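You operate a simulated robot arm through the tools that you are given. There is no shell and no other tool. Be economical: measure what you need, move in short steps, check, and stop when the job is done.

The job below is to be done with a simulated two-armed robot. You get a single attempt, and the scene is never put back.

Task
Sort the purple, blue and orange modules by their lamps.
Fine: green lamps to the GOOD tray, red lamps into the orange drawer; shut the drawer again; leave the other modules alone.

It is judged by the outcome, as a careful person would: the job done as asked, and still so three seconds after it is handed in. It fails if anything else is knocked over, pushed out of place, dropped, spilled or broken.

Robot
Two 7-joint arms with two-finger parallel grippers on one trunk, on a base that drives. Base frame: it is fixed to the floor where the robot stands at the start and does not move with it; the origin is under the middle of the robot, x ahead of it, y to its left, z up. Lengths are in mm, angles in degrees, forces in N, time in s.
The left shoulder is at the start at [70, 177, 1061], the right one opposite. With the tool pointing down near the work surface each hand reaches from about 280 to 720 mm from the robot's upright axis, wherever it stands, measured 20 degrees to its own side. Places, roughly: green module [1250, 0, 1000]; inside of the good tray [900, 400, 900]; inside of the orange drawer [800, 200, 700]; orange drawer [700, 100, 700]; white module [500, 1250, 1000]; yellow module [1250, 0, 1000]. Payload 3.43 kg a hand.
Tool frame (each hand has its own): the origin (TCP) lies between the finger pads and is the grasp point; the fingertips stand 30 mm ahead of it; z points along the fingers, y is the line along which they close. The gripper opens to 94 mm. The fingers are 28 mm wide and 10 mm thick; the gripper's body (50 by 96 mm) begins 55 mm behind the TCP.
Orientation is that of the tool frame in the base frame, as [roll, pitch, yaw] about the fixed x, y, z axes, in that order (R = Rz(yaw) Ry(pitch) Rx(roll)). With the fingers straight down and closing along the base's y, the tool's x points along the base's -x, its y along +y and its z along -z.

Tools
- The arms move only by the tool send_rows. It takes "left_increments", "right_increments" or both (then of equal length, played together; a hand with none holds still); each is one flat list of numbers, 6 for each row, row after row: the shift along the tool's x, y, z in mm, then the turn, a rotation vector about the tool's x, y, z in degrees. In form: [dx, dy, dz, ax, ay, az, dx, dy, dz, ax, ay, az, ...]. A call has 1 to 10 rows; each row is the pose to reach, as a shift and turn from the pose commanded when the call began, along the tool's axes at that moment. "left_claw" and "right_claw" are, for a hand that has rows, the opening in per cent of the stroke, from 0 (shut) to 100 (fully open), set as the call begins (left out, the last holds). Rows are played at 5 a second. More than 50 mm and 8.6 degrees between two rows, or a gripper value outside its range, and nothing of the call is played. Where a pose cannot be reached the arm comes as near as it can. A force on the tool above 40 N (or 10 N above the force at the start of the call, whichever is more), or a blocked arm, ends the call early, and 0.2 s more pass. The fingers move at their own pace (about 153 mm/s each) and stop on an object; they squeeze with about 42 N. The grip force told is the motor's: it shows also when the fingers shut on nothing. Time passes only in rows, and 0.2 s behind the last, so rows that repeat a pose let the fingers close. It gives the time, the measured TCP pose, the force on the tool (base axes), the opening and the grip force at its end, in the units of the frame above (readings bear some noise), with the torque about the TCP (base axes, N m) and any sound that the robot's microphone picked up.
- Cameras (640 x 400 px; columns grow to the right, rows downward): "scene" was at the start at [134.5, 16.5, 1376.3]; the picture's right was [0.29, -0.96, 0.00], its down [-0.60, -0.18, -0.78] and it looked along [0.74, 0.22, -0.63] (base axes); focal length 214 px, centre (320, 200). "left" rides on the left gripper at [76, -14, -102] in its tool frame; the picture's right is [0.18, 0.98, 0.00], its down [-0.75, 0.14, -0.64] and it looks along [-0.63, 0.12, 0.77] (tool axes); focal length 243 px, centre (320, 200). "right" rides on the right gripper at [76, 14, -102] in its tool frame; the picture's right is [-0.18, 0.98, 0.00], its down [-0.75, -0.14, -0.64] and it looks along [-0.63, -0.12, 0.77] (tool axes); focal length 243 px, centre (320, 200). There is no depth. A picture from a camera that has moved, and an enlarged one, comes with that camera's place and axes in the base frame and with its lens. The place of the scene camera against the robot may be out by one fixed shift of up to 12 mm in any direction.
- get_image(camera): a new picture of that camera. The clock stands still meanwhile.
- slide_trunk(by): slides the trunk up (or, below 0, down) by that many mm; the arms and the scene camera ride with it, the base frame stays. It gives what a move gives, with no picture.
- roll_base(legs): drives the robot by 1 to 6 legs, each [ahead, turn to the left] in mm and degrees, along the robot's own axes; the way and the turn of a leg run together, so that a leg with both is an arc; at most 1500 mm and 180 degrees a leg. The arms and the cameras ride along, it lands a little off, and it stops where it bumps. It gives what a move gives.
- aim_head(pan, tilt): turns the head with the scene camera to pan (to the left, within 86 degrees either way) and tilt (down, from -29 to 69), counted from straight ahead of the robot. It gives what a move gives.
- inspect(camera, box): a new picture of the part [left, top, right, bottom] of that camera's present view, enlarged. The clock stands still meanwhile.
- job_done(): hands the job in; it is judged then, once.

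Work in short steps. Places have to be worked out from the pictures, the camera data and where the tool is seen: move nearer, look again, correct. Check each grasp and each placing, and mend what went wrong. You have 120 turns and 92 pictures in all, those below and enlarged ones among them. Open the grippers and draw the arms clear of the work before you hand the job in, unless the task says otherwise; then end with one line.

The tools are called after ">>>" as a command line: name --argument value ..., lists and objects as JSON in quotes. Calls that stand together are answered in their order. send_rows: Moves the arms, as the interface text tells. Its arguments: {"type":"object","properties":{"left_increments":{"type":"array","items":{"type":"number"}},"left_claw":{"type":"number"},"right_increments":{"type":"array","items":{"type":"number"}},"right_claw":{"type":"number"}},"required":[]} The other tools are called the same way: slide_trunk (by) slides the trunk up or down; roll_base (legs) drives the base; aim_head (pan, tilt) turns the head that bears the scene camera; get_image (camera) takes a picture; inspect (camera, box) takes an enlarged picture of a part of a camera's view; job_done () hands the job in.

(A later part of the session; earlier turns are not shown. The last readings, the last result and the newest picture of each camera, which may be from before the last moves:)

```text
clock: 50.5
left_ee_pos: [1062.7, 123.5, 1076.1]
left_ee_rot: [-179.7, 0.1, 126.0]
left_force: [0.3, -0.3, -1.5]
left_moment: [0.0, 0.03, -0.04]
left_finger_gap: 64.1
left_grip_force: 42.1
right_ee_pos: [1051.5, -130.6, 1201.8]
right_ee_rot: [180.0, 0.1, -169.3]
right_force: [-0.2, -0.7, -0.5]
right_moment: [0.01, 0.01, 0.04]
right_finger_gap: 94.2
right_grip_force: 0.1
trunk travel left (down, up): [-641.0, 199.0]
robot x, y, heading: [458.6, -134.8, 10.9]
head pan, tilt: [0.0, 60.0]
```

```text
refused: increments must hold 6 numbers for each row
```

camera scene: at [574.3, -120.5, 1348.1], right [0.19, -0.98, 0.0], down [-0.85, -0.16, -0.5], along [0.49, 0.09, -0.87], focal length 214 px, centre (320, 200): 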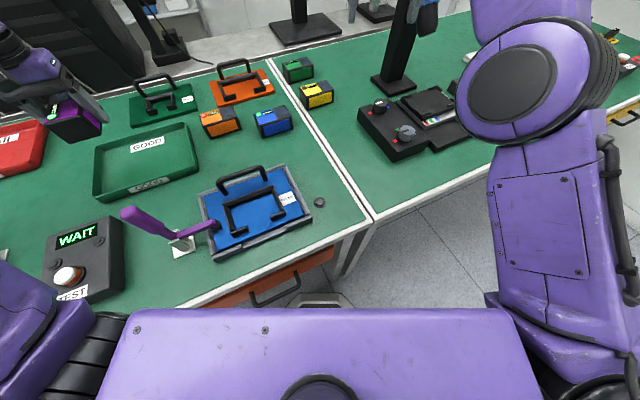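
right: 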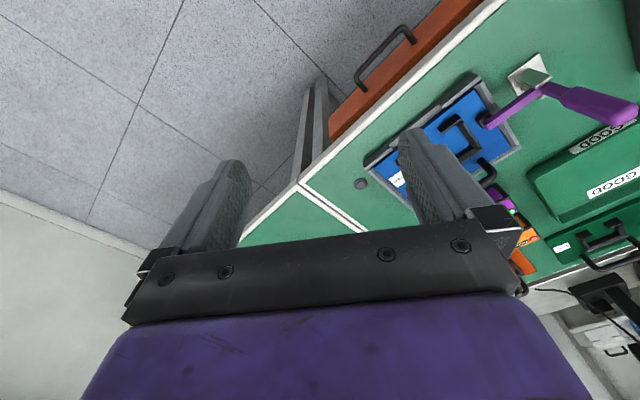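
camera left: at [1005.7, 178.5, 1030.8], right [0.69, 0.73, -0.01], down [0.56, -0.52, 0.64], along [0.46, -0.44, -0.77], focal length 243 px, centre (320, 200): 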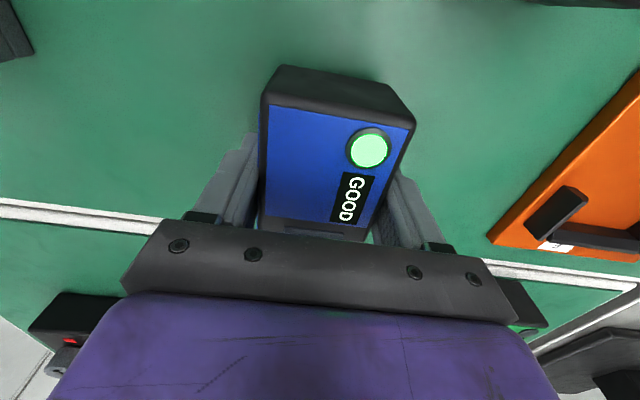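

I mistyped one row; resending it correctly.

>>> send_rows --left_increments '[31, 1, 0, 0, 0, -8, 63, 2, 0, 0, 0, -16, 94, 3, 0, 0, 0, -24, 126, 4, 0, 0, 0, -32, 157, 5, 0, 0, 0, -40, 188, 6, 0, 0, 0, -48, 220, 7, 0, 0, 0, -56, 251, 8, 0, 0, 0, -64, 283, 9, 0, 0, 0, -72, 314, 9, 0, 0, 0, -80]'

>>> send_rows --left_increments '[0, 0, 10, 0, 0, -5, 0, 0, 20, 0, 0, -10, 0, 0, 20, 0, 0, -10]'

>>> get_image --camera "left"

```text
clock: 52.7
left_ee_pos: [885.2, 384.6, 1076.7]
left_ee_rot: [-179.7, -0.2, -153.8]
left_force: [-0.3, -0.1, -1.2]
left_moment: [0.0, -0.02, -0.04]
left_finger_gap: 64.1
left_grip_force: 41.3
right_ee_pos: [1050.6, -129.9, 1201.8]
right_ee_rot: [-179.9, 0.1, -169.3]
right_force: [-0.5, 0.9, 0.2]
right_moment: [-0.01, 0.01, 0.01]
right_finger_gap: 94.2
right_grip_force: 0.1
trunk travel left (down, up): [-641.0, 199.0]
robot x, y, heading: [459.1, -136.1, 11.0]
head pan, tilt: [0.0, 60.0]
```

```text
clock: 53.5
left_ee_pos: [885.3, 383.3, 1055.7]
left_ee_rot: [-180.0, -0.3, -143.8]
left_force: [1.0, 0.6, -1.8]
left_moment: [-0.01, -0.01, -0.01]
left_finger_gap: 63.9
left_grip_force: 42.4
right_ee_pos: [1051.1, -130.5, 1201.2]
right_ee_rot: [179.9, 0.1, -169.3]
right_force: [-0.1, 1.3, 0.1]
right_moment: [0.01, 0.03, 0.0]
right_finger_gap: 94.1
right_grip_force: 0.1
trunk travel left (down, up): [-641.0, 199.0]
robot x, y, heading: [458.5, -131.5, 10.9]
head pan, tilt: [0.0, 60.0]
```

```text
62 pictures are left
camera left: at [832.0, 328.4, 1158.3], right [-0.73, 0.69, 0.0], down [0.53, 0.56, 0.64], along [0.44, 0.46, -0.77], focal length 243 px, centre (320, 200)
```

left: 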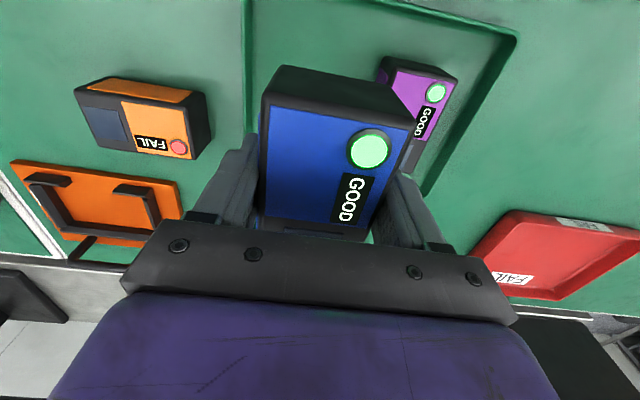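

Lower toward the tray and check clearance to purple and the right wall.

>>> send_rows --left_increments '[0, 0, 25, 0, 0, 0, 0, 0, 55, 0, 0, 0, 0, 0, 85, 0, 0, 0, 0, 0, 95, 0, 0, 0, 0, 0, 95, 0, 0, 0]'

>>> get_image --camera "left"

>>> inspect --camera "scene" --box '[60, 80, 260, 205]'

```text
clock: 54.7
left_ee_pos: [885.4, 384.3, 960.2]
left_ee_rot: [180.0, -0.4, -144.0]
left_force: [-0.3, -0.2, -2.2]
left_moment: [0.01, 0.01, 0.0]
left_finger_gap: 64.0
left_grip_force: 42.3
right_ee_pos: [1050.5, -130.6, 1201.2]
right_ee_rot: [180.0, 0.2, -169.3]
right_force: [-0.3, -0.2, 0.2]
right_moment: [-0.01, 0.01, 0.03]
right_finger_gap: 93.9
right_grip_force: 0.1
trunk travel left (down, up): [-641.0, 199.0]
robot x, y, heading: [455.5, -136.7, 10.7]
head pan, tilt: [0.0, 60.0]
```

```text
61 pictures are left
camera left: at [831.7, 328.2, 1062.5], right [-0.73, 0.69, 0.0], down [0.53, 0.56, 0.64], along [0.44, 0.46, -0.77], focal length 243 px, centre (320, 200)
```

left: 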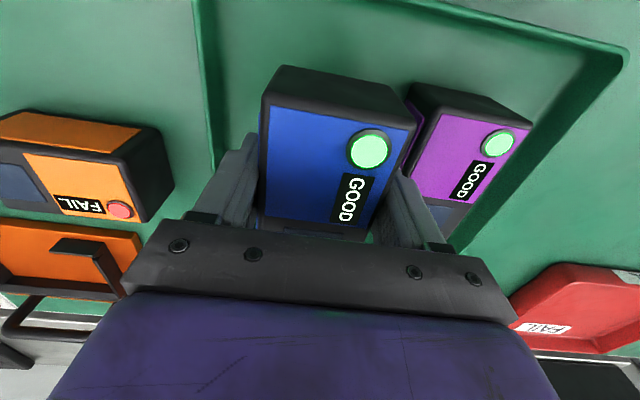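

```text
3.20 times, centred on (160, 142) of scene
camera zoom: at [574.4, -120.5, 1348.1], right [0.19, -0.98, 0.0], down [-0.85, -0.16, -0.5], along [0.49, 0.09, -0.87], focal length 686 px, centre (832, 384)
```

zoom: 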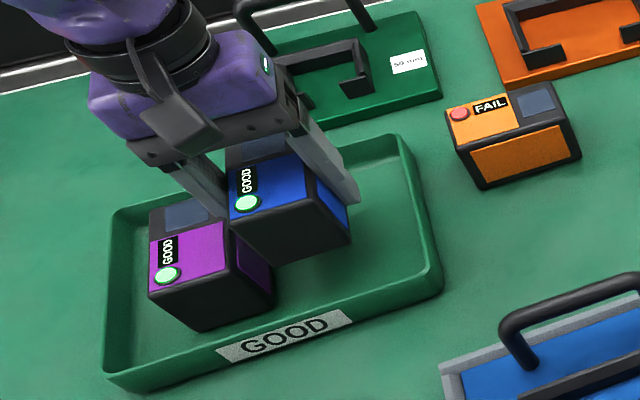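

Margins are a few mm; I'll shift 4 mm right and lower to the floor.

>>> send_rows --left_increments '[0, -4, 0, 0, 0, 0, 0, -4, 15, 0, 0, 0, 0, -4, 30, 0, 0, 0, 0, -4, 38, 0, 0, 0, 0, -4, 41, 0, 0, 0, 0, -4, 43, 0, 0, 0, 0, -4, 43, 0, 0, 0]'

>>> get_image --camera "left"

```text
clock: 56.3
left_ee_pos: [886.1, 379.6, 919.6]
left_ee_rot: [-179.9, 0.1, -144.0]
left_force: [3.7, 4.9, 17.3]
left_moment: [0.53, -0.48, 0.03]
left_finger_gap: 63.8
left_grip_force: 42.0
right_ee_pos: [1049.9, -131.2, 1201.7]
right_ee_rot: [179.9, 0.3, -169.2]
right_force: [0.8, -0.2, -0.3]
right_moment: [0.04, -0.01, 0.0]
right_finger_gap: 94.1
right_grip_force: 0.1
trunk travel left (down, up): [-641.0, 199.0]
robot x, y, heading: [455.8, -134.4, 11.0]
head pan, tilt: [0.0, 60.0]
```

```text
59 pictures are left
camera left: at [833.2, 324.1, 1021.1], right [-0.73, 0.69, 0.0], down [0.52, 0.56, 0.64], along [0.44, 0.47, -0.77], focal length 243 px, centre (320, 200)
```

left: 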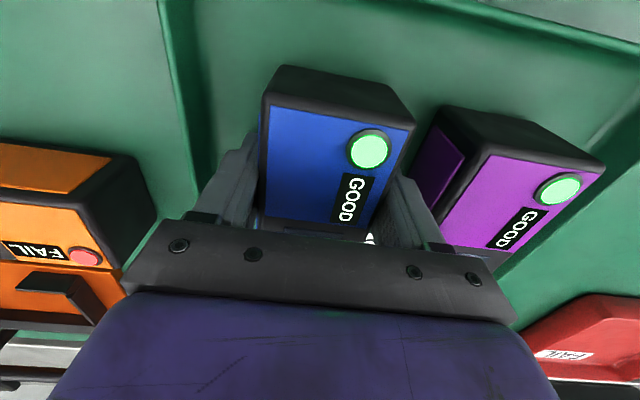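

Contact matches the tray floor height (same +5 mm as before). Release slightly and rise.

>>> send_rows --left_increments '[0, 0, -2, 0, 0, 0, 0, 0, -2, 0, 0, 0]'

>>> send_rows --left_increments '[0, 0, 0, 0, 0, 0, 0, 0, 0, 0, 0, 0, 0, 0, -10, 0, 0, 0, 0, 0, -30, 0, 0, 0, 0, 0, -65, 0, 0, 0, 0, 0, -100, 0, 0, 0, 0, 0, -150, 0, 0, 0]' --left_claw 76

>>> get_image --camera "left"

```text
clock: 56.9
left_ee_pos: [885.5, 378.3, 919.8]
left_ee_rot: [-179.9, -0.2, -144.0]
left_force: [2.5, 1.0, 10.3]
left_moment: [0.46, -0.57, -0.02]
left_finger_gap: 64.0
left_grip_force: 41.5
right_ee_pos: [1050.0, -132.1, 1202.4]
right_ee_rot: [-179.9, 0.0, -169.3]
right_force: [-0.4, 0.5, 0.4]
right_moment: [0.02, 0.01, 0.04]
right_finger_gap: 93.9
right_grip_force: 0.0
trunk travel left (down, up): [-641.0, 199.0]
robot x, y, heading: [456.6, -136.3, 10.6]
head pan, tilt: [0.0, 60.0]
```

```text
clock: 58.5
left_ee_pos: [885.8, 378.4, 1069.8]
left_ee_rot: [-179.9, -0.1, -144.0]
left_force: [0.7, 0.3, -0.6]
left_moment: [0.02, -0.04, -0.02]
left_finger_gap: 71.5
left_grip_force: 0.1
right_ee_pos: [1049.1, -131.5, 1201.7]
right_ee_rot: [179.9, 0.2, -169.2]
right_force: [-0.6, 0.3, -0.4]
right_moment: [0.03, 0.01, -0.03]
right_finger_gap: 94.1
right_grip_force: 0.0
trunk travel left (down, up): [-641.0, 199.0]
robot x, y, heading: [455.1, -131.8, 11.0]
head pan, tilt: [0.0, 60.0]
```

```text
58 pictures are left
camera left: at [832.6, 322.3, 1172.1], right [-0.73, 0.69, 0.0], down [0.53, 0.56, 0.64], along [0.44, 0.46, -0.77], focal length 243 px, centre (320, 200)
```

left: 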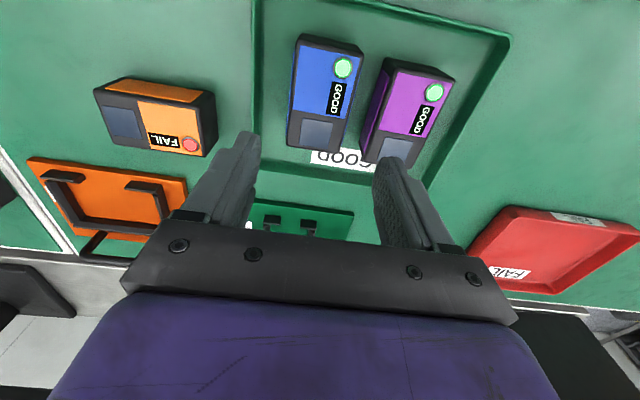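

Both green modules sit properly in the GOOD tray. Move to above orange (centre ≈ (1025, 276)).

>>> send_rows --left_increments '[-5, -16, -10, 0, 0, 8.2, -10, -33, -15, 0, 0, 16.4, -16, -49, -15, 0, 0, 24.6, -21, -66, -15, 0, 0, 32.8, -26, -82, -15, 0, 0, 41, -31, -98, -15, 0, 0, 49.2, -37, -115, -15, 0, 0, 57.4, -42, -131, -15, 0, 0, 65.6, -47, -148, -15, 0, 0, 73.8, -52, -164, -15, 0, 0, 82]' --left_claw 100

>>> send_rows --left_increments '[0, 0, 15, 0, 0, 4, 0, 0, 40, 0, 0, 8, 0, 0, 40, 0, 0, 8]'

>>> get_image --camera "left"

```text
clock: 60.7
left_ee_pos: [1026.7, 278.0, 1083.1]
left_ee_rot: [-179.7, 0.0, 133.9]
left_force: [-0.2, -0.5, -1.0]
left_moment: [0.01, 0.02, 0.0]
left_finger_gap: 94.0
left_grip_force: 0.0
right_ee_pos: [1051.4, -130.8, 1202.0]
right_ee_rot: [-180.0, 0.1, -169.3]
right_force: [0.6, -0.3, 0.0]
right_moment: [-0.03, 0.03, 0.0]
right_finger_gap: 94.0
right_grip_force: 0.1
trunk travel left (down, up): [-641.0, 199.0]
robot x, y, heading: [456.8, -136.2, 10.6]
head pan, tilt: [0.0, 60.0]
```

```text
clock: 61.5
left_ee_pos: [1025.8, 278.4, 1044.2]
left_ee_rot: [-179.7, 0.1, 126.0]
left_force: [-0.3, 0.0, -0.2]
left_moment: [0.0, -0.01, 0.03]
left_finger_gap: 94.4
left_grip_force: 0.0
right_ee_pos: [1051.3, -130.9, 1201.5]
right_ee_rot: [-180.0, 0.2, -169.3]
right_force: [0.1, 0.4, -0.5]
right_moment: [0.01, 0.02, -0.03]
right_finger_gap: 94.0
right_grip_force: 0.1
trunk travel left (down, up): [-641.0, 199.0]
robot x, y, heading: [455.0, -131.3, 10.9]
head pan, tilt: [0.0, 60.0]
```

```text
57 pictures are left
camera left: at [968.8, 332.7, 1146.3], right [0.69, 0.73, 0.0], down [0.56, -0.52, 0.64], along [0.46, -0.44, -0.77], focal length 243 px, centre (320, 200)
```

left: 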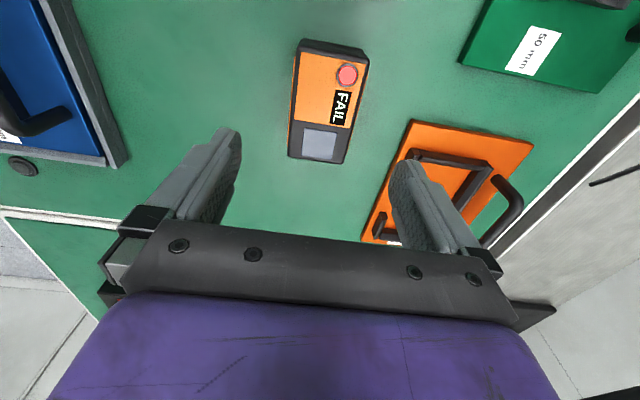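

Centred within 3 mm. Descend fully to z≈914 with small correction, then close and test-lift.

>>> send_rows --left_increments '[1, 2, 30, 0, 0, 0, 1, 2, 60, 0, 0, 0, 1, 2, 90, 0, 0, 0, 1, 2, 112, 0, 0, 0, 1, 2, 122, 0, 0, 0, 1, 2, 127, 0, 0, 0, 1, 2, 130, 0, 0, 0, 1, 2, 130, 0, 0, 0]'

>>> send_rows --left_increments '[0, 0, 0, 0, 0, 0, 0, 0, 0, 0, 0, 0, 0, 0, 0, 0, 0, 0, 0, 0, 0, 0, 0, 0, 0, 0, -1, 0, 0, 0, 0, 0, -3, 0, 0, 0, 0, 0, -6, 0, 0, 0, 0, 0, -10, 0, 0, 0, 0, 0, -15, 0, 0, 0, 0, 0, -15, 0, 0, 0]' --left_claw 0

>>> get_image --camera "left"

```text
clock: 63.3
left_ee_pos: [1026.4, 280.8, 914.0]
left_ee_rot: [-179.6, 0.1, 126.0]
left_force: [-0.4, -0.3, 0.2]
left_moment: [0.0, 0.01, 0.02]
left_finger_gap: 94.0
left_grip_force: 0.0
right_ee_pos: [1050.5, -131.0, 1201.6]
right_ee_rot: [-180.0, 0.1, -169.3]
right_force: [-0.6, 0.2, -0.5]
right_moment: [0.03, 0.03, -0.01]
right_finger_gap: 94.1
right_grip_force: 0.1
trunk travel left (down, up): [-641.0, 199.0]
robot x, y, heading: [460.0, -137.0, 11.2]
head pan, tilt: [0.0, 60.0]
```

```text
clock: 65.5
left_ee_pos: [1025.8, 280.4, 928.2]
left_ee_rot: [-179.7, 0.0, 126.0]
left_force: [0.4, 0.9, -2.3]
left_moment: [0.0, 0.02, -0.03]
left_finger_gap: 64.0
left_grip_force: 42.2
right_ee_pos: [1051.1, -130.4, 1201.4]
right_ee_rot: [-179.9, 0.1, -169.2]
right_force: [-0.1, -0.3, -0.2]
right_moment: [0.0, 0.0, 0.01]
right_finger_gap: 93.9
right_grip_force: 0.1
trunk travel left (down, up): [-641.0, 199.0]
robot x, y, heading: [458.6, -131.7, 10.9]
head pan, tilt: [0.0, 60.0]
```

```text
56 pictures are left
camera left: at [969.7, 334.7, 1029.8], right [0.69, 0.73, -0.01], down [0.56, -0.52, 0.64], along [0.46, -0.44, -0.77], focal length 243 px, centre (320, 200)
```

left: 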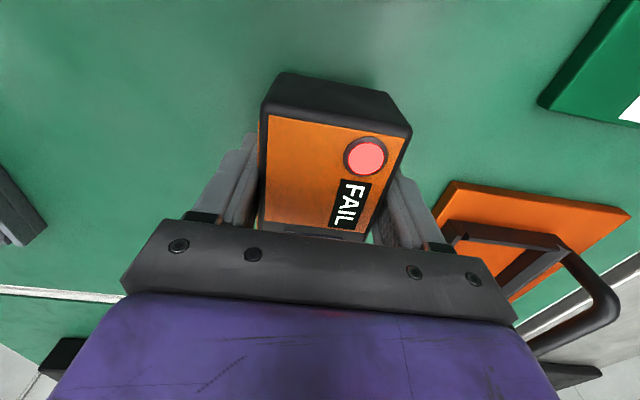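

Orange is held. Lift it slowly to z≈1115.

>>> send_rows --left_increments '[0, 0, -10, 0, 0, 0, 0, 0, -26, 0, 0, 0, 0, 0, -46, 0, 0, 0, 0, 0, -68, 0, 0, 0, 0, 0, -90, 0, 0, 0, 0, 0, -112, 0, 0, 0, 0, 0, -134, 0, 0, 0, 0, 0, -156, 0, 0, 0, 0, 0, -176, 0, 0, 0, 0, 0, -187, 0, 0, 0]'

```text
clock: 67.7
left_ee_pos: [1026.9, 283.1, 1114.4]
left_ee_rot: [-179.7, 0.0, 126.0]
left_force: [-0.3, 0.4, -2.3]
left_moment: [-0.02, 0.01, -0.01]
left_finger_gap: 63.8
left_grip_force: 42.4
right_ee_pos: [1050.8, -131.7, 1201.1]
right_ee_rot: [180.0, 0.1, -169.4]
right_force: [-0.8, 0.4, -0.2]
right_moment: [0.02, -0.04, -0.06]
right_finger_gap: 93.7
right_grip_force: 0.0
trunk travel left (down, up): [-641.0, 199.0]
robot x, y, heading: [456.8, -134.5, 10.8]
head pan, tilt: [0.0, 60.0]
```

Orange held and high. Raise the trunk for clearance, then back away from the table to work at the drawer.

>>> slide_trunk --by 60

>>> roll_base --legs '[[0, 10], [-420, 0], [0, 15]]'

>>> aim_head --pan -5 --tilt 45

>>> get_image --camera "scene"

```text
clock: 68.7
left_ee_pos: [1027.4, 282.3, 1174.6]
left_ee_rot: [-179.7, 0.1, 126.0]
left_force: [-0.1, -0.7, -2.5]
left_moment: [0.04, -0.01, 0.0]
left_finger_gap: 63.9
left_grip_force: 42.5
right_ee_pos: [1051.6, -131.1, 1261.0]
right_ee_rot: [-179.9, 0.1, -169.4]
right_force: [-0.6, -0.9, -0.6]
right_moment: [0.03, -0.03, 0.03]
right_finger_gap: 94.1
right_grip_force: 0.1
trunk travel left (down, up): [-701.0, 139.0]
robot x, y, heading: [455.6, -132.7, 11.0]
head pan, tilt: [0.0, 60.0]
```

```text
clock: 72.8
left_ee_pos: [405.6, 332.8, 1175.2]
left_ee_rot: [-179.7, 0.0, 150.6]
left_force: [0.6, 0.6, -1.9]
left_moment: [0.0, -0.01, 0.0]
left_finger_gap: 63.9
left_grip_force: 41.7
right_ee_pos: [601.8, -32.0, 1261.9]
right_ee_rot: [180.0, 0.0, -144.5]
right_force: [0.3, -0.2, -0.2]
right_moment: [-0.04, -0.01, 0.0]
right_finger_gap: 94.2
right_grip_force: 0.0
trunk travel left (down, up): [-701.0, 139.0]
robot x, y, heading: [59.2, -284.4, 35.2]
head pan, tilt: [0.0, 60.0]
```

```text
clock: 73.6
left_ee_pos: [406.9, 334.1, 1174.6]
left_ee_rot: [-179.7, 0.1, 150.7]
left_force: [-0.7, 0.1, -1.9]
left_moment: [-0.01, 0.02, 0.04]
left_finger_gap: 63.9
left_grip_force: 42.5
right_ee_pos: [600.6, -31.3, 1260.6]
right_ee_rot: [-180.0, 0.1, -144.6]
right_force: [-0.4, -0.3, 0.2]
right_moment: [0.01, -0.02, 0.0]
right_finger_gap: 94.2
right_grip_force: 0.1
trunk travel left (down, up): [-701.0, 139.0]
robot x, y, heading: [63.4, -286.2, 35.5]
head pan, tilt: [-5.0, 45.0]
```

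```text
55 pictures are left
camera scene: at [175.7, -220.2, 1427.5], right [0.51, -0.86, 0.0], down [-0.61, -0.36, -0.71], along [0.61, 0.36, -0.71], focal length 214 px, centre (320, 200)
```

scene: 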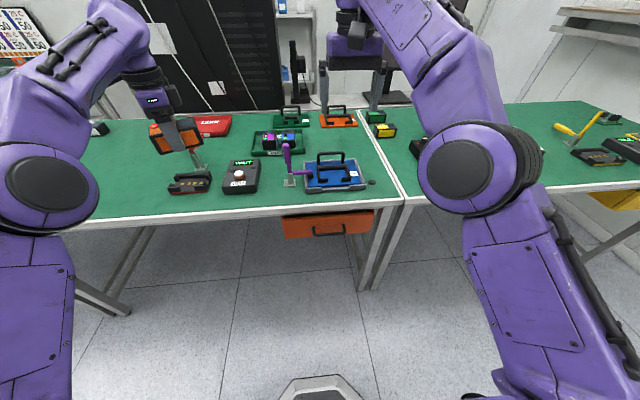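

The robot stands ~630 mm in front of the handle (n≈510, z≈731). With the right hand I'll come down in front of the table edge while rotating the wrist so the fingers can close across the bar.

>>> send_rows --right_increments '[7, 2, 31, 0, 0, -8.3, 15, 4, 62, 0, 0, -16.6, 22, 6, 93, 0, 0, -24.9, 30, 8, 124, 0, 0, -33.2, 38, 11, 155, 0, 0, -41.5, 45, 13, 186, 0, 0, -49.8, 53, 15, 217, 0, 0, -58.1, 60, 17, 248, 0, 0, -66.4, 68, 20, 279, 0, 0, -74.7, 76, 22, 310, 0, 0, -83]' --right_claw 100

>>> send_rows --right_increments '[0, 0, 0, 0, 0, -6.3, 0, 0, 0, 0, 0, -6.3]'

```text
clock: 75.8
left_ee_pos: [407.5, 333.2, 1175.0]
left_ee_rot: [-179.7, 0.0, 150.6]
left_force: [0.1, 0.5, -2.5]
left_moment: [0.01, 0.01, 0.01]
left_finger_gap: 64.0
left_grip_force: 41.8
right_ee_pos: [526.7, -56.4, 951.0]
right_ee_rot: [-179.9, 0.1, -61.5]
right_force: [-0.7, 0.4, -0.1]
right_moment: [-0.03, -0.01, 0.02]
right_finger_gap: 94.1
right_grip_force: 0.1
trunk travel left (down, up): [-701.0, 139.0]
robot x, y, heading: [61.3, -283.5, 35.3]
head pan, tilt: [-5.0, 45.0]
```

```text
clock: 76.4
left_ee_pos: [406.6, 333.5, 1173.8]
left_ee_rot: [-179.7, 0.1, 150.7]
left_force: [0.6, -0.5, -1.7]
left_moment: [0.01, -0.02, -0.01]
left_finger_gap: 63.7
left_grip_force: 41.7
right_ee_pos: [526.4, -57.3, 951.1]
right_ee_rot: [-179.8, -0.2, -55.3]
right_force: [0.4, -0.5, 0.0]
right_moment: [-0.01, -0.01, 0.0]
right_finger_gap: 93.7
right_grip_force: 0.1
trunk travel left (down, up): [-701.0, 139.0]
robot x, y, heading: [64.1, -281.4, 35.3]
head pan, tilt: [-5.0, 45.0]
```

Reached. Now tilt the tool 45° forward while descending to a pre-grasp point.

>>> send_rows --right_increments '[0, -5, 22, 7.5, 0, 0, 0, -11, 45, 15, 0, 0, 0, -17, 68, 22.5, 0, 0, 0, -22, 90, 30, 0, 0, 0, -28, 112, 37.5, 0, 0, 0, -34, 135, 45, 0, 0, 0, -34, 135, 45, 0, 0]'

>>> get_image --camera "right"

>>> get_image --camera "scene"

```text
clock: 78.0
left_ee_pos: [406.5, 334.0, 1175.1]
left_ee_rot: [-179.7, 0.2, 150.6]
left_force: [-0.2, 0.3, -2.0]
left_moment: [-0.02, 0.01, -0.02]
left_finger_gap: 63.9
left_grip_force: 42.3
right_ee_pos: [554.1, -38.3, 816.4]
right_ee_rot: [-134.9, -0.1, -55.4]
right_force: [-0.3, 0.0, 0.0]
right_moment: [0.02, -0.03, 0.03]
right_finger_gap: 94.1
right_grip_force: 0.0
trunk travel left (down, up): [-701.0, 139.0]
robot x, y, heading: [62.8, -285.2, 35.8]
head pan, tilt: [-5.0, 45.0]
```

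```text
54 pictures are left
camera right: at [530.3, -147.4, 878.7], right [-0.67, -0.24, -0.7], down [-0.72, 0.42, 0.55], along [0.16, 0.88, -0.46], focal length 243 px, centre (320, 200)
```

right: 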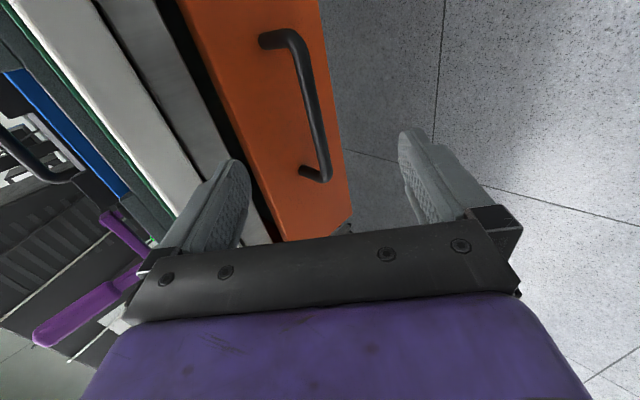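

```text
53 pictures are left
camera scene: at [175.2, -220.2, 1427.6], right [0.51, -0.86, 0.0], down [-0.61, -0.36, -0.71], along [0.61, 0.36, -0.71], focal length 214 px, centre (320, 200)
```

scene: 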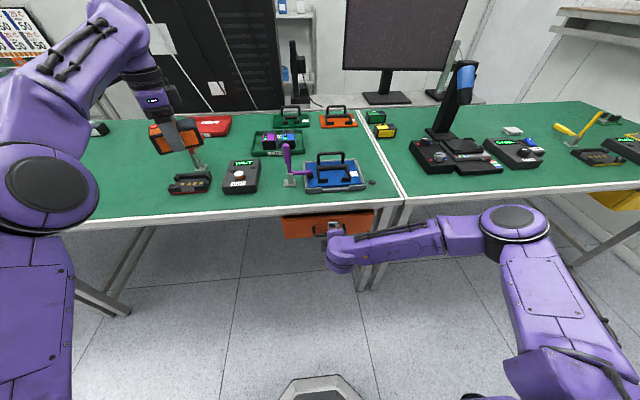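

The bar is at about n≈514, z≈738, e≈356. A flatter approach suits better (fingers would hit the panel at 45°), so I'll tilt to ~10° below horizontal and drop to bar height, with a smaller opening.

>>> send_rows --right_increments '[0, 10, 7, 7, 0, 0, 0, 20, 14, 14, 0, 0, 0, 30, 22, 21, 0, 0, 0, 40, 29, 28, 0, 0, 0, 50, 36, 35, 0, 0, 0, 50, 36, 35, 0, 0]' --right_claw 55

>>> get_image --camera "right"

```text
clock: 79.4
left_ee_pos: [406.4, 332.9, 1175.0]
left_ee_rot: [-179.8, 0.1, 150.7]
left_force: [-0.1, 0.5, -1.8]
left_moment: [-0.02, -0.01, -0.01]
left_finger_gap: 64.0
left_grip_force: 42.3
right_ee_pos: [547.7, -44.7, 756.9]
right_ee_rot: [-99.9, -0.1, -55.4]
right_force: [-0.1, -0.1, -0.2]
right_moment: [-0.02, -0.01, 0.01]
right_finger_gap: 51.8
right_grip_force: 0.1
trunk travel left (down, up): [-701.0, 139.0]
robot x, y, heading: [63.8, -285.8, 35.5]
head pan, tilt: [-5.0, 45.0]
```

```text
52 pictures are left
camera right: at [505.8, -164.1, 760.2], right [-0.24, 0.05, -0.97], down [-0.93, 0.27, 0.25], along [0.28, 0.96, -0.02], focal length 243 px, centre (320, 200)
```

right: 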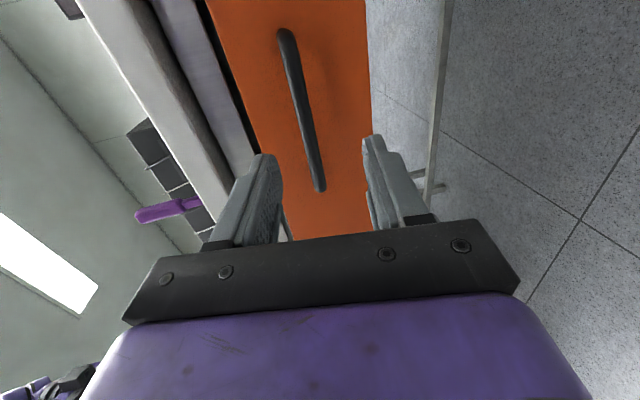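

The bar centres at n≈506, z≈750, e≈358. I'll advance 83 mm with a small vertical correction, then look.

>>> send_rows --right_increments '[0, -7, 20, 0, 0, 0, 0, -7, 45, 0, 0, 0, 0, -7, 65, 0, 0, 0, 0, -7, 75, 0, 0, 0, 0, -7, 81, 0, 0, 0, 0, -7, 81, 0, 0, 0]'

>>> get_image --camera "right"

```text
clock: 80.8
left_ee_pos: [406.9, 333.9, 1173.8]
left_ee_rot: [-179.7, 0.0, 150.7]
left_force: [-0.6, -0.8, -1.7]
left_moment: [0.01, 0.01, 0.01]
left_finger_gap: 63.8
left_grip_force: 42.2
right_ee_pos: [613.0, 1.3, 749.2]
right_ee_rot: [-99.8, -0.1, -55.4]
right_force: [-0.3, -0.4, -0.4]
right_moment: [-0.01, -0.01, 0.02]
right_finger_gap: 51.6
right_grip_force: 0.2
trunk travel left (down, up): [-701.0, 139.0]
robot x, y, heading: [63.2, -283.1, 35.6]
head pan, tilt: [-5.0, 45.0]
```

```text
51 pictures are left
camera right: at [571.7, -118.9, 753.1], right [-0.24, 0.05, -0.97], down [-0.93, 0.27, 0.25], along [0.28, 0.96, -0.02], focal length 243 px, centre (320, 200)
```

right: 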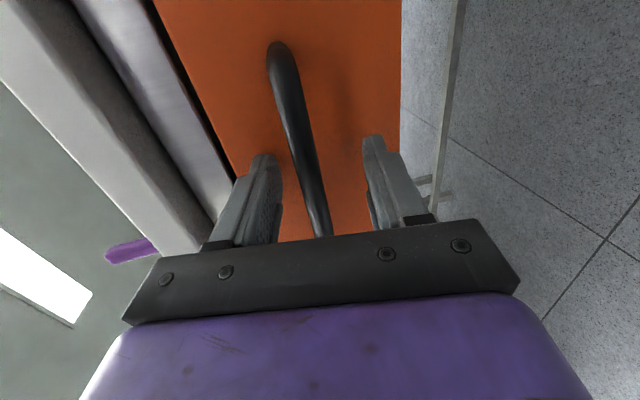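

The bar lies between the fingers about 7 mm ahead of the TCP. Close on it.

>>> send_rows --right_increments '[0, 0, 3, 0, 0, 0, 0, 0, 3, 0, 0, 0, 0, 0, 3, 0, 0, 0, 0, 0, 3, 0, 0, 0]' --right_claw 0

>>> get_image --camera "right"

```text
clock: 81.8
left_ee_pos: [403.3, 331.1, 1177.6]
left_ee_rot: [-179.9, 0.2, 150.6]
left_force: [0.1, -0.6, -1.3]
left_moment: [-0.01, 0.02, 0.02]
left_finger_gap: 64.1
left_grip_force: 42.0
right_ee_pos: [615.4, 3.3, 752.3]
right_ee_rot: [-99.5, 0.1, -55.3]
right_force: [4.2, -2.0, 24.2]
right_moment: [-0.3, -0.09, 0.72]
right_finger_gap: 15.9
right_grip_force: 45.1
trunk travel left (down, up): [-701.0, 139.0]
robot x, y, heading: [60.8, -285.1, 35.4]
head pan, tilt: [-5.0, 45.0]
```

```text
50 pictures are left
camera right: at [573.2, -117.4, 755.5], right [-0.24, 0.06, -0.97], down [-0.93, 0.27, 0.24], along [0.28, 0.96, -0.01], focal length 243 px, centre (320, 200)
```

right: 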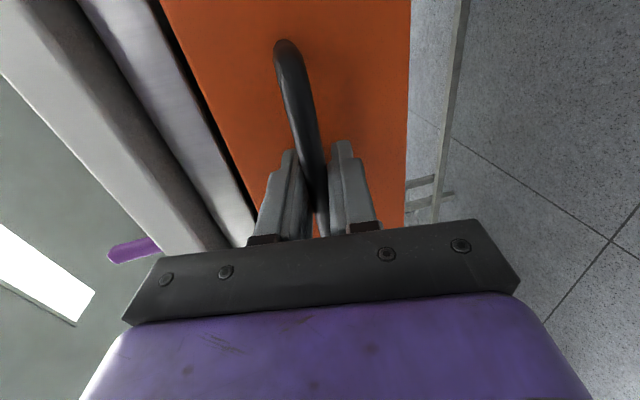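

Bar gripped (16 mm) but the hand sits a few mm low. Relieve by raising 4 mm and test-pull 30 mm.

>>> send_rows --right_increments '[0, -4, 0, 0, 0, 0, 1, -3, -8, 0, 0, 0, 1, -1, -18, 0, 0, 0, 2, 1, -30, 0, 0, 0, 2, 1, -30, 0, 0, 0]'

```text
clock: 83.0
left_ee_pos: [404.3, 333.3, 1174.4]
left_ee_rot: [-179.8, 0.2, 150.7]
left_force: [0.0, 0.5, -1.0]
left_moment: [0.02, 0.02, 0.0]
left_finger_gap: 63.9
left_grip_force: 42.2
right_ee_pos: [591.2, -14.7, 753.0]
right_ee_rot: [-99.8, 0.0, -55.3]
right_force: [-3.3, 3.0, 9.3]
right_moment: [-0.35, -0.21, -0.88]
right_finger_gap: 16.4
right_grip_force: 45.2
trunk travel left (down, up): [-701.0, 139.0]
robot x, y, heading: [62.3, -279.9, 35.4]
head pan, tilt: [-5.0, 45.0]
```

The drawer slides easily. Pull further by backing the base 190 mm.

>>> roll_base --legs '[[-190, 0]]'

>>> get_image --camera "scene"

```text
clock: 84.6
left_ee_pos: [250.4, 220.8, 1176.3]
left_ee_rot: [-179.9, 0.0, 150.9]
left_force: [0.3, -0.5, -1.9]
left_moment: [0.01, 0.02, 0.03]
left_finger_gap: 63.9
left_grip_force: 42.1
right_ee_pos: [439.1, -125.8, 751.8]
right_ee_rot: [-99.7, 0.0, -55.4]
right_force: [9.2, -10.9, 6.9]
right_moment: [-0.44, -0.4, -0.62]
right_finger_gap: 16.3
right_grip_force: 45.4
trunk travel left (down, up): [-701.0, 139.0]
robot x, y, heading: [-94.7, -390.6, 35.6]
head pan, tilt: [-5.0, 45.0]
```

```text
49 pictures are left
camera scene: at [21.7, -333.7, 1427.8], right [0.51, -0.86, 0.0], down [-0.61, -0.36, -0.71], along [0.61, 0.36, -0.71], focal length 214 px, centre (320, 200)
```

scene: 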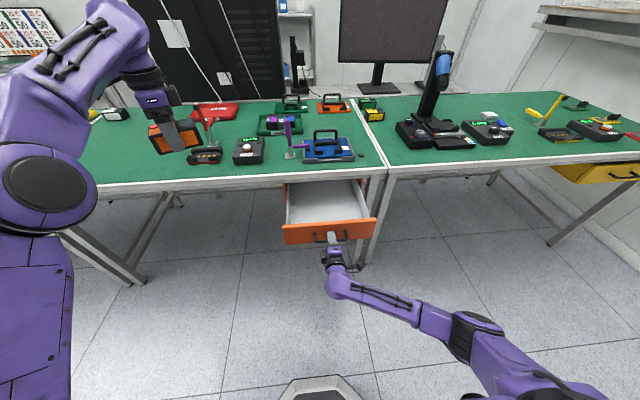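

Drawer is open ~220 mm and empty. Release the handle, back off, and raise the right hand clear.

>>> send_rows --right_increments '[0, 0, 0, 0, 0, 0, 0, 0, 0, 0, 0, 0, 0, 0, -20, 0, 0, 0, 0, 0, -50, 0, 0, 0, 0, 0, -85, 0, 0, 0, 10, 0, -110, 0, 0, 0, 40, -25, -120, 0, 0, 0, 70, -55, -120, 0, 0, 0, 100, -85, -120, 0, 0, 0, 130, -120, -120, 0, 0, 0]' --right_claw 55

>>> send_rows --right_increments '[20, -40, 0, 0, 0, 0, 40, -80, 0, 0, 0, 0, 60, -120, 0, 0, 0, 0, 80, -160, 0, 0, 0, 0, 100, -200, 0, 0, 0, 0, 100, -240, 0, 0, 0, 0, 100, -280, 0, 0, 0, 0]'

>>> get_image --camera "scene"

```text
clock: 86.8
left_ee_pos: [249.1, 222.3, 1176.0]
left_ee_rot: [-179.8, 0.1, 151.0]
left_force: [-0.1, -1.1, -2.3]
left_moment: [-0.02, -0.01, 0.0]
left_finger_gap: 64.1
left_grip_force: 41.9
right_ee_pos: [432.6, -288.9, 890.3]
right_ee_rot: [-99.9, 0.0, -55.5]
right_force: [0.2, 0.5, -0.4]
right_moment: [0.0, 0.04, 0.01]
right_finger_gap: 51.8
right_grip_force: 0.1
trunk travel left (down, up): [-701.0, 139.0]
robot x, y, heading: [-91.3, -391.5, 35.6]
head pan, tilt: [-5.0, 45.0]
```

```text
clock: 88.4
left_ee_pos: [250.8, 224.5, 1174.9]
left_ee_rot: [-179.7, 0.2, 150.9]
left_force: [-0.1, 0.2, -2.3]
left_moment: [-0.02, -0.01, -0.01]
left_finger_gap: 63.8
left_grip_force: 42.0
right_ee_pos: [529.3, -341.6, 1166.4]
right_ee_rot: [-99.9, -0.2, -55.4]
right_force: [-0.7, -0.4, 0.0]
right_moment: [0.0, -0.01, -0.03]
right_finger_gap: 51.6
right_grip_force: 0.0
trunk travel left (down, up): [-701.0, 139.0]
robot x, y, heading: [-90.4, -392.0, 35.6]
head pan, tilt: [-5.0, 45.0]
```

```text
48 pictures are left
camera scene: at [21.4, -330.3, 1427.5], right [0.51, -0.86, 0.0], down [-0.61, -0.36, -0.71], along [0.61, 0.36, -0.71], focal length 214 px, centre (320, 200)
```

scene: 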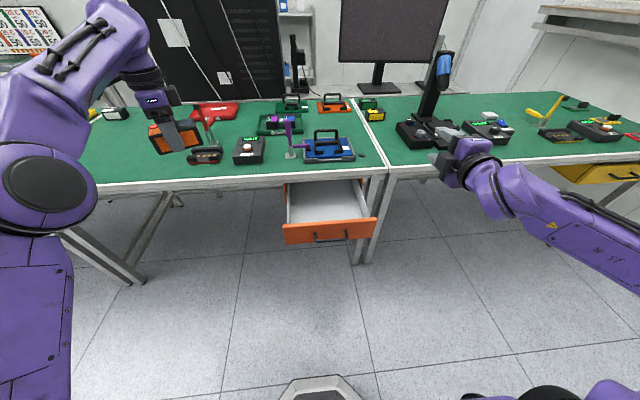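

Drawer stays open. Drive forward 200 mm and turn right 15° so the drawer lies on the left hand's side.

>>> roll_base --legs '[[200, 0], [0, -15]]'

>>> get_image --camera "scene"

```text
clock: 90.9
left_ee_pos: [567.6, 230.1, 1175.6]
left_ee_rot: [-179.7, 0.1, 135.6]
left_force: [0.3, 0.0, -2.0]
left_moment: [0.0, 0.02, -0.03]
left_finger_gap: 63.9
left_grip_force: 41.9
right_ee_pos: [686.4, -387.3, 1165.5]
right_ee_rot: [-99.9, -0.1, -70.8]
right_force: [-0.3, 0.5, 0.3]
right_moment: [0.0, -0.02, 0.0]
right_finger_gap: 51.7
right_grip_force: 0.0
trunk travel left (down, up): [-701.0, 139.0]
robot x, y, heading: [72.3, -271.4, 20.4]
head pan, tilt: [-5.0, 45.0]
```

```text
47 pictures are left
camera scene: at [203.0, -243.1, 1427.6], right [0.26, -0.96, 0.0], down [-0.68, -0.19, -0.71], along [0.68, 0.19, -0.71], focal length 214 px, centre (320, 200)
```

scene: 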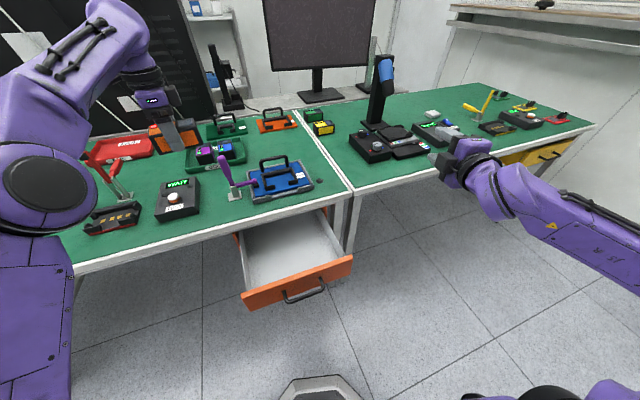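

Drawer interior lies at roughly e 205–525, n 345–530. I'll bring the left hand with orange above n≈412, e≈300, rotating to close across e.

>>> send_rows --left_increments '[-12, -20, 0, 0, 0, -8, -24, -41, 0, 0, 0, -16, -36, -61, 0, 0, 0, -24, -48, -82, 0, 0, 0, -32, -59, -102, 0, 0, 0, -40, -71, -122, 0, 0, 0, -48, -83, -143, 0, 0, 0, -56, -95, -163, 0, 0, 0, -64, -107, -184, 0, 0, 0, -72, -119, -204, 0, 0, 0, -80.3]'

>>> send_rows --left_increments '[0, 0, 25, 0, 0, 0, 0, 0, 60, 0, 0, 0, 0, 0, 95, 0, 0, 0, 0, 0, 130, 0, 0, 0, 0, 0, 165, 0, 0, 0, 0, 0, 200, 0, 0, 0, 0, 0, 230, 0, 0, 0, 0, 0, 250, 0, 0, 0, 0, 0, 250, 0, 0, 0]'

>>> get_image --camera "left"

>>> get_image --camera "scene"

```text
clock: 93.1
left_ee_pos: [509.2, -0.3, 1175.0]
left_ee_rot: [-179.9, -0.2, -143.9]
left_force: [-0.7, -0.7, -1.4]
left_moment: [0.01, 0.04, 0.03]
left_finger_gap: 63.7
left_grip_force: 42.3
right_ee_pos: [686.8, -390.9, 1165.3]
right_ee_rot: [-99.9, -0.1, -70.8]
right_force: [-0.4, -0.5, -0.3]
right_moment: [-0.01, -0.03, 0.05]
right_finger_gap: 51.8
right_grip_force: 0.0
trunk travel left (down, up): [-701.0, 139.0]
robot x, y, heading: [78.1, -276.4, 20.4]
head pan, tilt: [-5.0, 45.0]
```

```text
clock: 95.1
left_ee_pos: [510.4, 0.6, 925.8]
left_ee_rot: [-179.9, -0.3, -144.2]
left_force: [0.6, -0.5, -2.3]
left_moment: [0.01, -0.02, 0.01]
left_finger_gap: 63.8
left_grip_force: 42.4
right_ee_pos: [686.9, -388.2, 1166.3]
right_ee_rot: [-99.9, -0.1, -70.7]
right_force: [-0.6, -0.1, 0.5]
right_moment: [-0.01, 0.04, -0.02]
right_finger_gap: 51.8
right_grip_force: 0.1
trunk travel left (down, up): [-701.0, 139.0]
robot x, y, heading: [74.2, -272.9, 20.5]
head pan, tilt: [-5.0, 45.0]
```

```text
46 pictures are left
camera left: at [457.3, -53.6, 1028.3], right [-0.72, 0.69, 0.0], down [0.53, 0.56, 0.64], along [0.44, 0.46, -0.77], focal length 243 px, centre (320, 200)
```

left: 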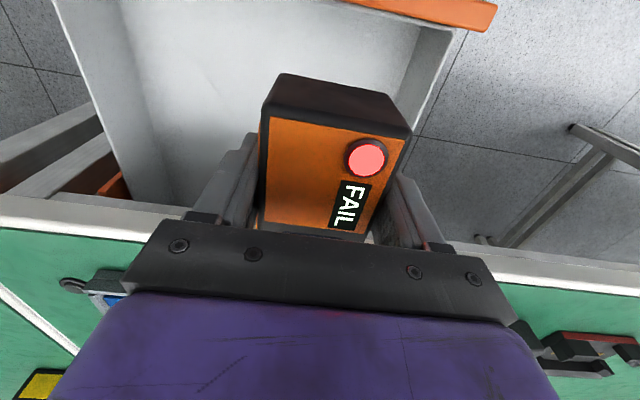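

```text
45 pictures are left
camera scene: at [203.1, -243.8, 1427.6], right [0.26, -0.96, 0.0], down [-0.68, -0.19, -0.71], along [0.68, 0.19, -0.71], focal length 214 px, centre (320, 200)
```

scene: 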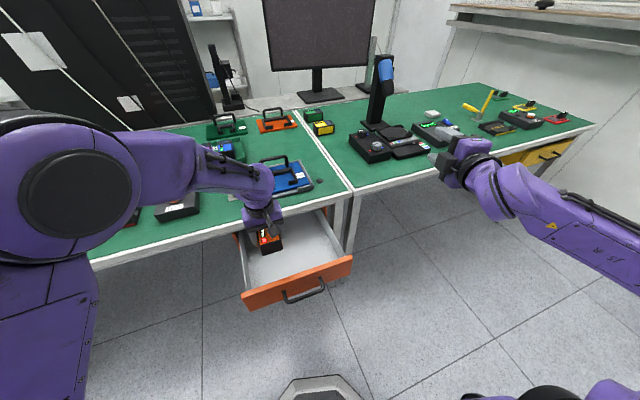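

Good alignment over the drawer. I'll shift 26 mm deeper (camera clearance to the front panel), then descend in stages.

>>> send_rows --left_increments '[-13, 0, 0, 0, 0, 0, -26, 0, 10, 0, 0, 0, -26, 0, 35, 0, 0, 0, -26, 0, 60, 0, 0, 0, -26, 0, 85, 0, 0, 0, -26, 0, 105, 0, 0, 0, -26, 0, 120, 0, 0, 0, -26, 0, 120, 0, 0, 0]'

>>> get_image --camera "left"

>>> inspect --camera "scene" --box '[150, 130, 390, 280]'

```text
clock: 96.9
left_ee_pos: [529.9, 14.7, 806.9]
left_ee_rot: [-179.9, -0.2, -144.2]
left_force: [0.4, -0.9, -2.1]
left_moment: [-0.04, 0.0, 0.0]
left_finger_gap: 64.1
left_grip_force: 42.1
right_ee_pos: [687.9, -388.7, 1166.0]
right_ee_rot: [-99.9, -0.1, -70.7]
right_force: [0.3, -0.8, 0.0]
right_moment: [0.02, 0.02, 0.02]
right_finger_gap: 51.7
right_grip_force: 0.1
trunk travel left (down, up): [-701.0, 139.0]
robot x, y, heading: [77.3, -275.7, 20.2]
head pan, tilt: [-5.0, 45.0]
```

```text
44 pictures are left
camera left: at [476.6, -39.4, 908.5], right [-0.72, 0.69, 0.0], down [0.53, 0.56, 0.64], along [0.44, 0.46, -0.77], focal length 243 px, centre (320, 200)
```

left: 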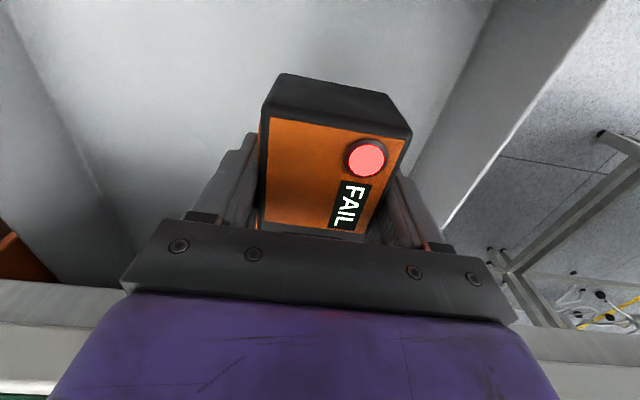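

```text
2.67 times, centred on (270, 205) of scene
camera zoom: at [203.2, -243.8, 1427.6], right [0.26, -0.96, 0.0], down [-0.68, -0.19, -0.71], along [0.68, 0.19, -0.71], focal length 572 px, centre (453, 187)
```

zoom: 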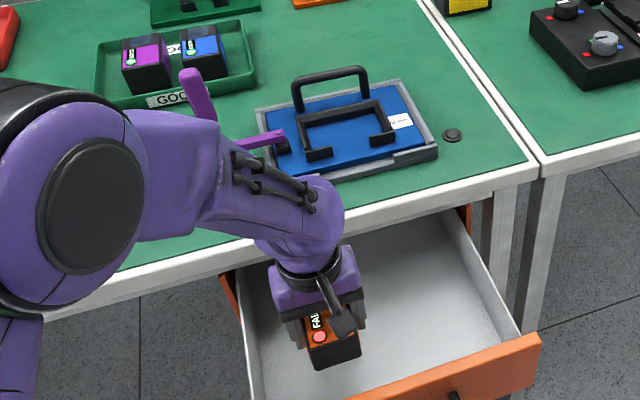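

Clear of walls and the table edge. Continue down, slowing near the floor.

>>> send_rows --left_increments '[0, 0, 20, 0, 0, 0, 0, 0, 40, 0, 0, 0, 0, 0, 55, 0, 0, 0, 0, 0, 65, 0, 0, 0, 0, 0, 70, 0, 0, 0, 0, 0, 74, 0, 0, 0, 0, 0, 78, 0, 0, 0, 0, 0, 82, 0, 0, 0]'

>>> get_image --camera "left"

>>> inspect --camera "scene" --box '[150, 130, 390, 280]'

```text
clock: 98.7
left_ee_pos: [533.2, 16.8, 730.9]
left_ee_rot: [-179.7, 0.4, -144.1]
left_force: [-0.2, 1.4, 28.1]
left_moment: [0.46, 1.07, -0.24]
left_finger_gap: 63.9
left_grip_force: 41.8
right_ee_pos: [686.3, -390.2, 1166.5]
right_ee_rot: [-99.8, 0.0, -70.7]
right_force: [1.1, 0.6, 0.3]
right_moment: [-0.02, 0.01, 0.05]
right_finger_gap: 51.8
right_grip_force: 0.0
trunk travel left (down, up): [-701.0, 139.0]
robot x, y, heading: [73.0, -274.2, 20.2]
head pan, tilt: [-5.0, 45.0]
stopped in row 8 (left hand): the force on the tool passed its limit at 88 N (the readings are from after the stop); the commanded pose is now the measured one
```

```text
42 pictures are left
camera left: at [479.5, -39.3, 832.6], right [-0.72, 0.69, -0.01], down [0.52, 0.56, 0.65], along [0.45, 0.47, -0.76], focal length 243 px, centre (320, 200)
```

left: 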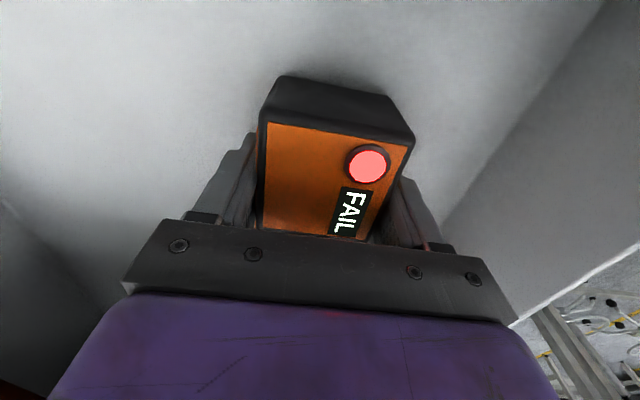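

```text
2.67 times, centred on (270, 205) of scene
camera zoom: at [201.3, -245.0, 1427.9], right [0.26, -0.96, 0.0], down [-0.68, -0.19, -0.71], along [0.68, 0.19, -0.71], focal length 572 px, centre (453, 187)
```

zoom: 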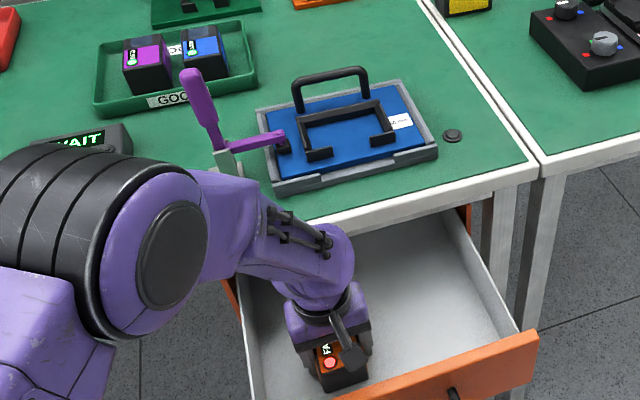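

The module is on the drawer floor. Ease up 2 mm, release, and rise straight up.

>>> send_rows --left_increments '[0, 0, -2, 0, 0, 0, 0, 0, -2, 0, 0, 0]'

>>> send_rows --left_increments '[0, 0, 0, 0, 0, 0, 0, 0, 0, 0, 0, 0, 0, 0, -10, 0, 0, 0, 0, 0, -30, 0, 0, 0, 0, 0, -65, 0, 0, 0, 0, 0, -105, 0, 0, 0, 0, 0, -150, 0, 0, 0, 0, 0, -195, 0, 0, 0, 0, 0, -235, 0, 0, 0]' --left_claw 80

>>> get_image --camera "left"

```text
clock: 99.3
left_ee_pos: [532.5, 14.6, 730.6]
left_ee_rot: [-179.7, 0.3, -144.0]
left_force: [0.0, 1.7, 11.9]
left_moment: [0.52, -0.47, 0.0]
left_finger_gap: 64.1
left_grip_force: 41.5
right_ee_pos: [686.3, -389.3, 1165.4]
right_ee_rot: [-99.8, -0.1, -70.8]
right_force: [-0.1, 0.1, 0.2]
right_moment: [0.0, 0.0, -0.01]
right_finger_gap: 51.9
right_grip_force: 0.0
trunk travel left (down, up): [-701.0, 139.0]
robot x, y, heading: [74.9, -272.3, 20.3]
head pan, tilt: [-5.0, 45.0]
```

```text
clock: 101.3
left_ee_pos: [533.0, 17.5, 965.6]
left_ee_rot: [-179.8, 0.0, -144.2]
left_force: [-0.6, -0.3, 0.1]
left_moment: [0.01, -0.04, -0.01]
left_finger_gap: 75.0
left_grip_force: 0.0
right_ee_pos: [686.3, -388.7, 1166.5]
right_ee_rot: [-99.7, -0.1, -70.6]
right_force: [-0.1, 0.6, 0.7]
right_moment: [-0.03, -0.01, -0.02]
right_finger_gap: 51.7
right_grip_force: 0.1
trunk travel left (down, up): [-701.0, 139.0]
robot x, y, heading: [77.6, -273.6, 20.3]
head pan, tilt: [-5.0, 45.0]
```

```text
40 pictures are left
camera left: at [478.3, -36.9, 1068.8], right [-0.72, 0.69, 0.0], down [0.53, 0.56, 0.64], along [0.44, 0.46, -0.77], focal length 243 px, centre (320, 200)
```

left: 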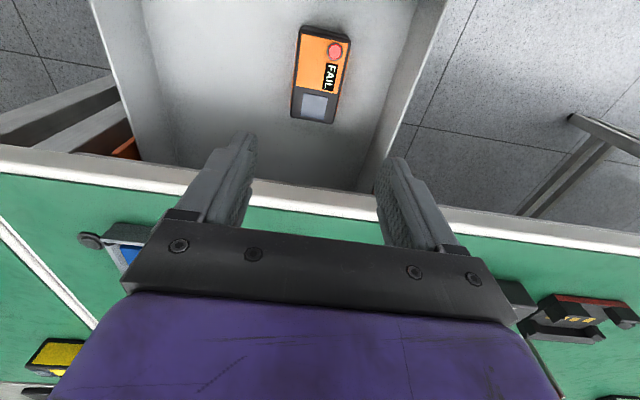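

Orange sits flat in the drawer. Raise the left hand, then reposition the base to the earlier handle-gripping stance.

>>> send_rows --left_increments '[0, 0, -40, 0, 0, 0, 0, 0, -80, 0, 0, 0, 0, 0, -120, 0, 0, 0, 0, 0, -150, 0, 0, 0]'

>>> roll_base --legs '[[0, 15.5], [-200, 0]]'

>>> get_image --camera "scene"

```text
clock: 102.3
left_ee_pos: [529.5, 16.3, 1116.6]
left_ee_rot: [-179.7, 0.0, -144.1]
left_force: [-0.7, 0.2, 1.0]
left_moment: [0.0, -0.03, 0.02]
left_finger_gap: 75.2
left_grip_force: 0.0
right_ee_pos: [685.0, -389.2, 1166.1]
right_ee_rot: [-99.9, -0.2, -70.7]
right_force: [-0.3, -0.1, -1.0]
right_moment: [-0.03, 0.0, -0.03]
right_finger_gap: 52.0
right_grip_force: 0.0
trunk travel left (down, up): [-701.0, 139.0]
robot x, y, heading: [76.8, -275.3, 20.2]
head pan, tilt: [-5.0, 45.0]
```

```text
clock: 104.8
left_ee_pos: [276.8, 14.1, 1115.8]
left_ee_rot: [-179.8, 0.0, -128.5]
left_force: [-1.1, -0.7, -0.2]
left_moment: [0.03, 0.0, -0.01]
left_finger_gap: 75.2
left_grip_force: 0.0
right_ee_pos: [536.7, -333.5, 1164.3]
right_ee_rot: [-100.0, -0.1, -55.2]
right_force: [0.1, -0.3, -0.6]
right_moment: [0.02, 0.02, -0.03]
right_finger_gap: 51.7
right_grip_force: 0.0
trunk travel left (down, up): [-701.0, 139.0]
robot x, y, heading: [-85.1, -397.8, 35.9]
head pan, tilt: [-5.0, 45.0]
```

```text
39 pictures are left
camera scene: at [29.6, -326.3, 1427.5], right [0.51, -0.86, 0.0], down [-0.61, -0.36, -0.71], along [0.61, 0.36, -0.71], focal length 214 px, centre (320, 200)
```

scene: 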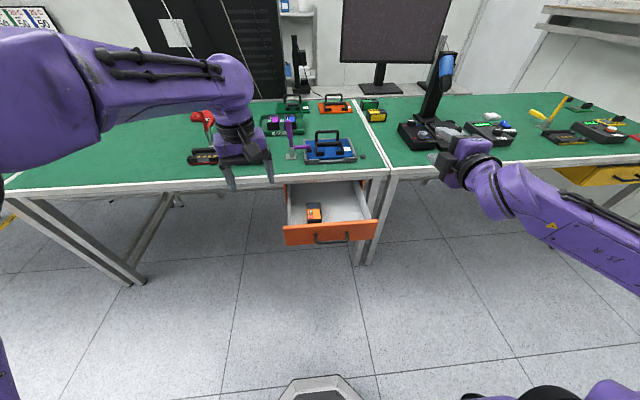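

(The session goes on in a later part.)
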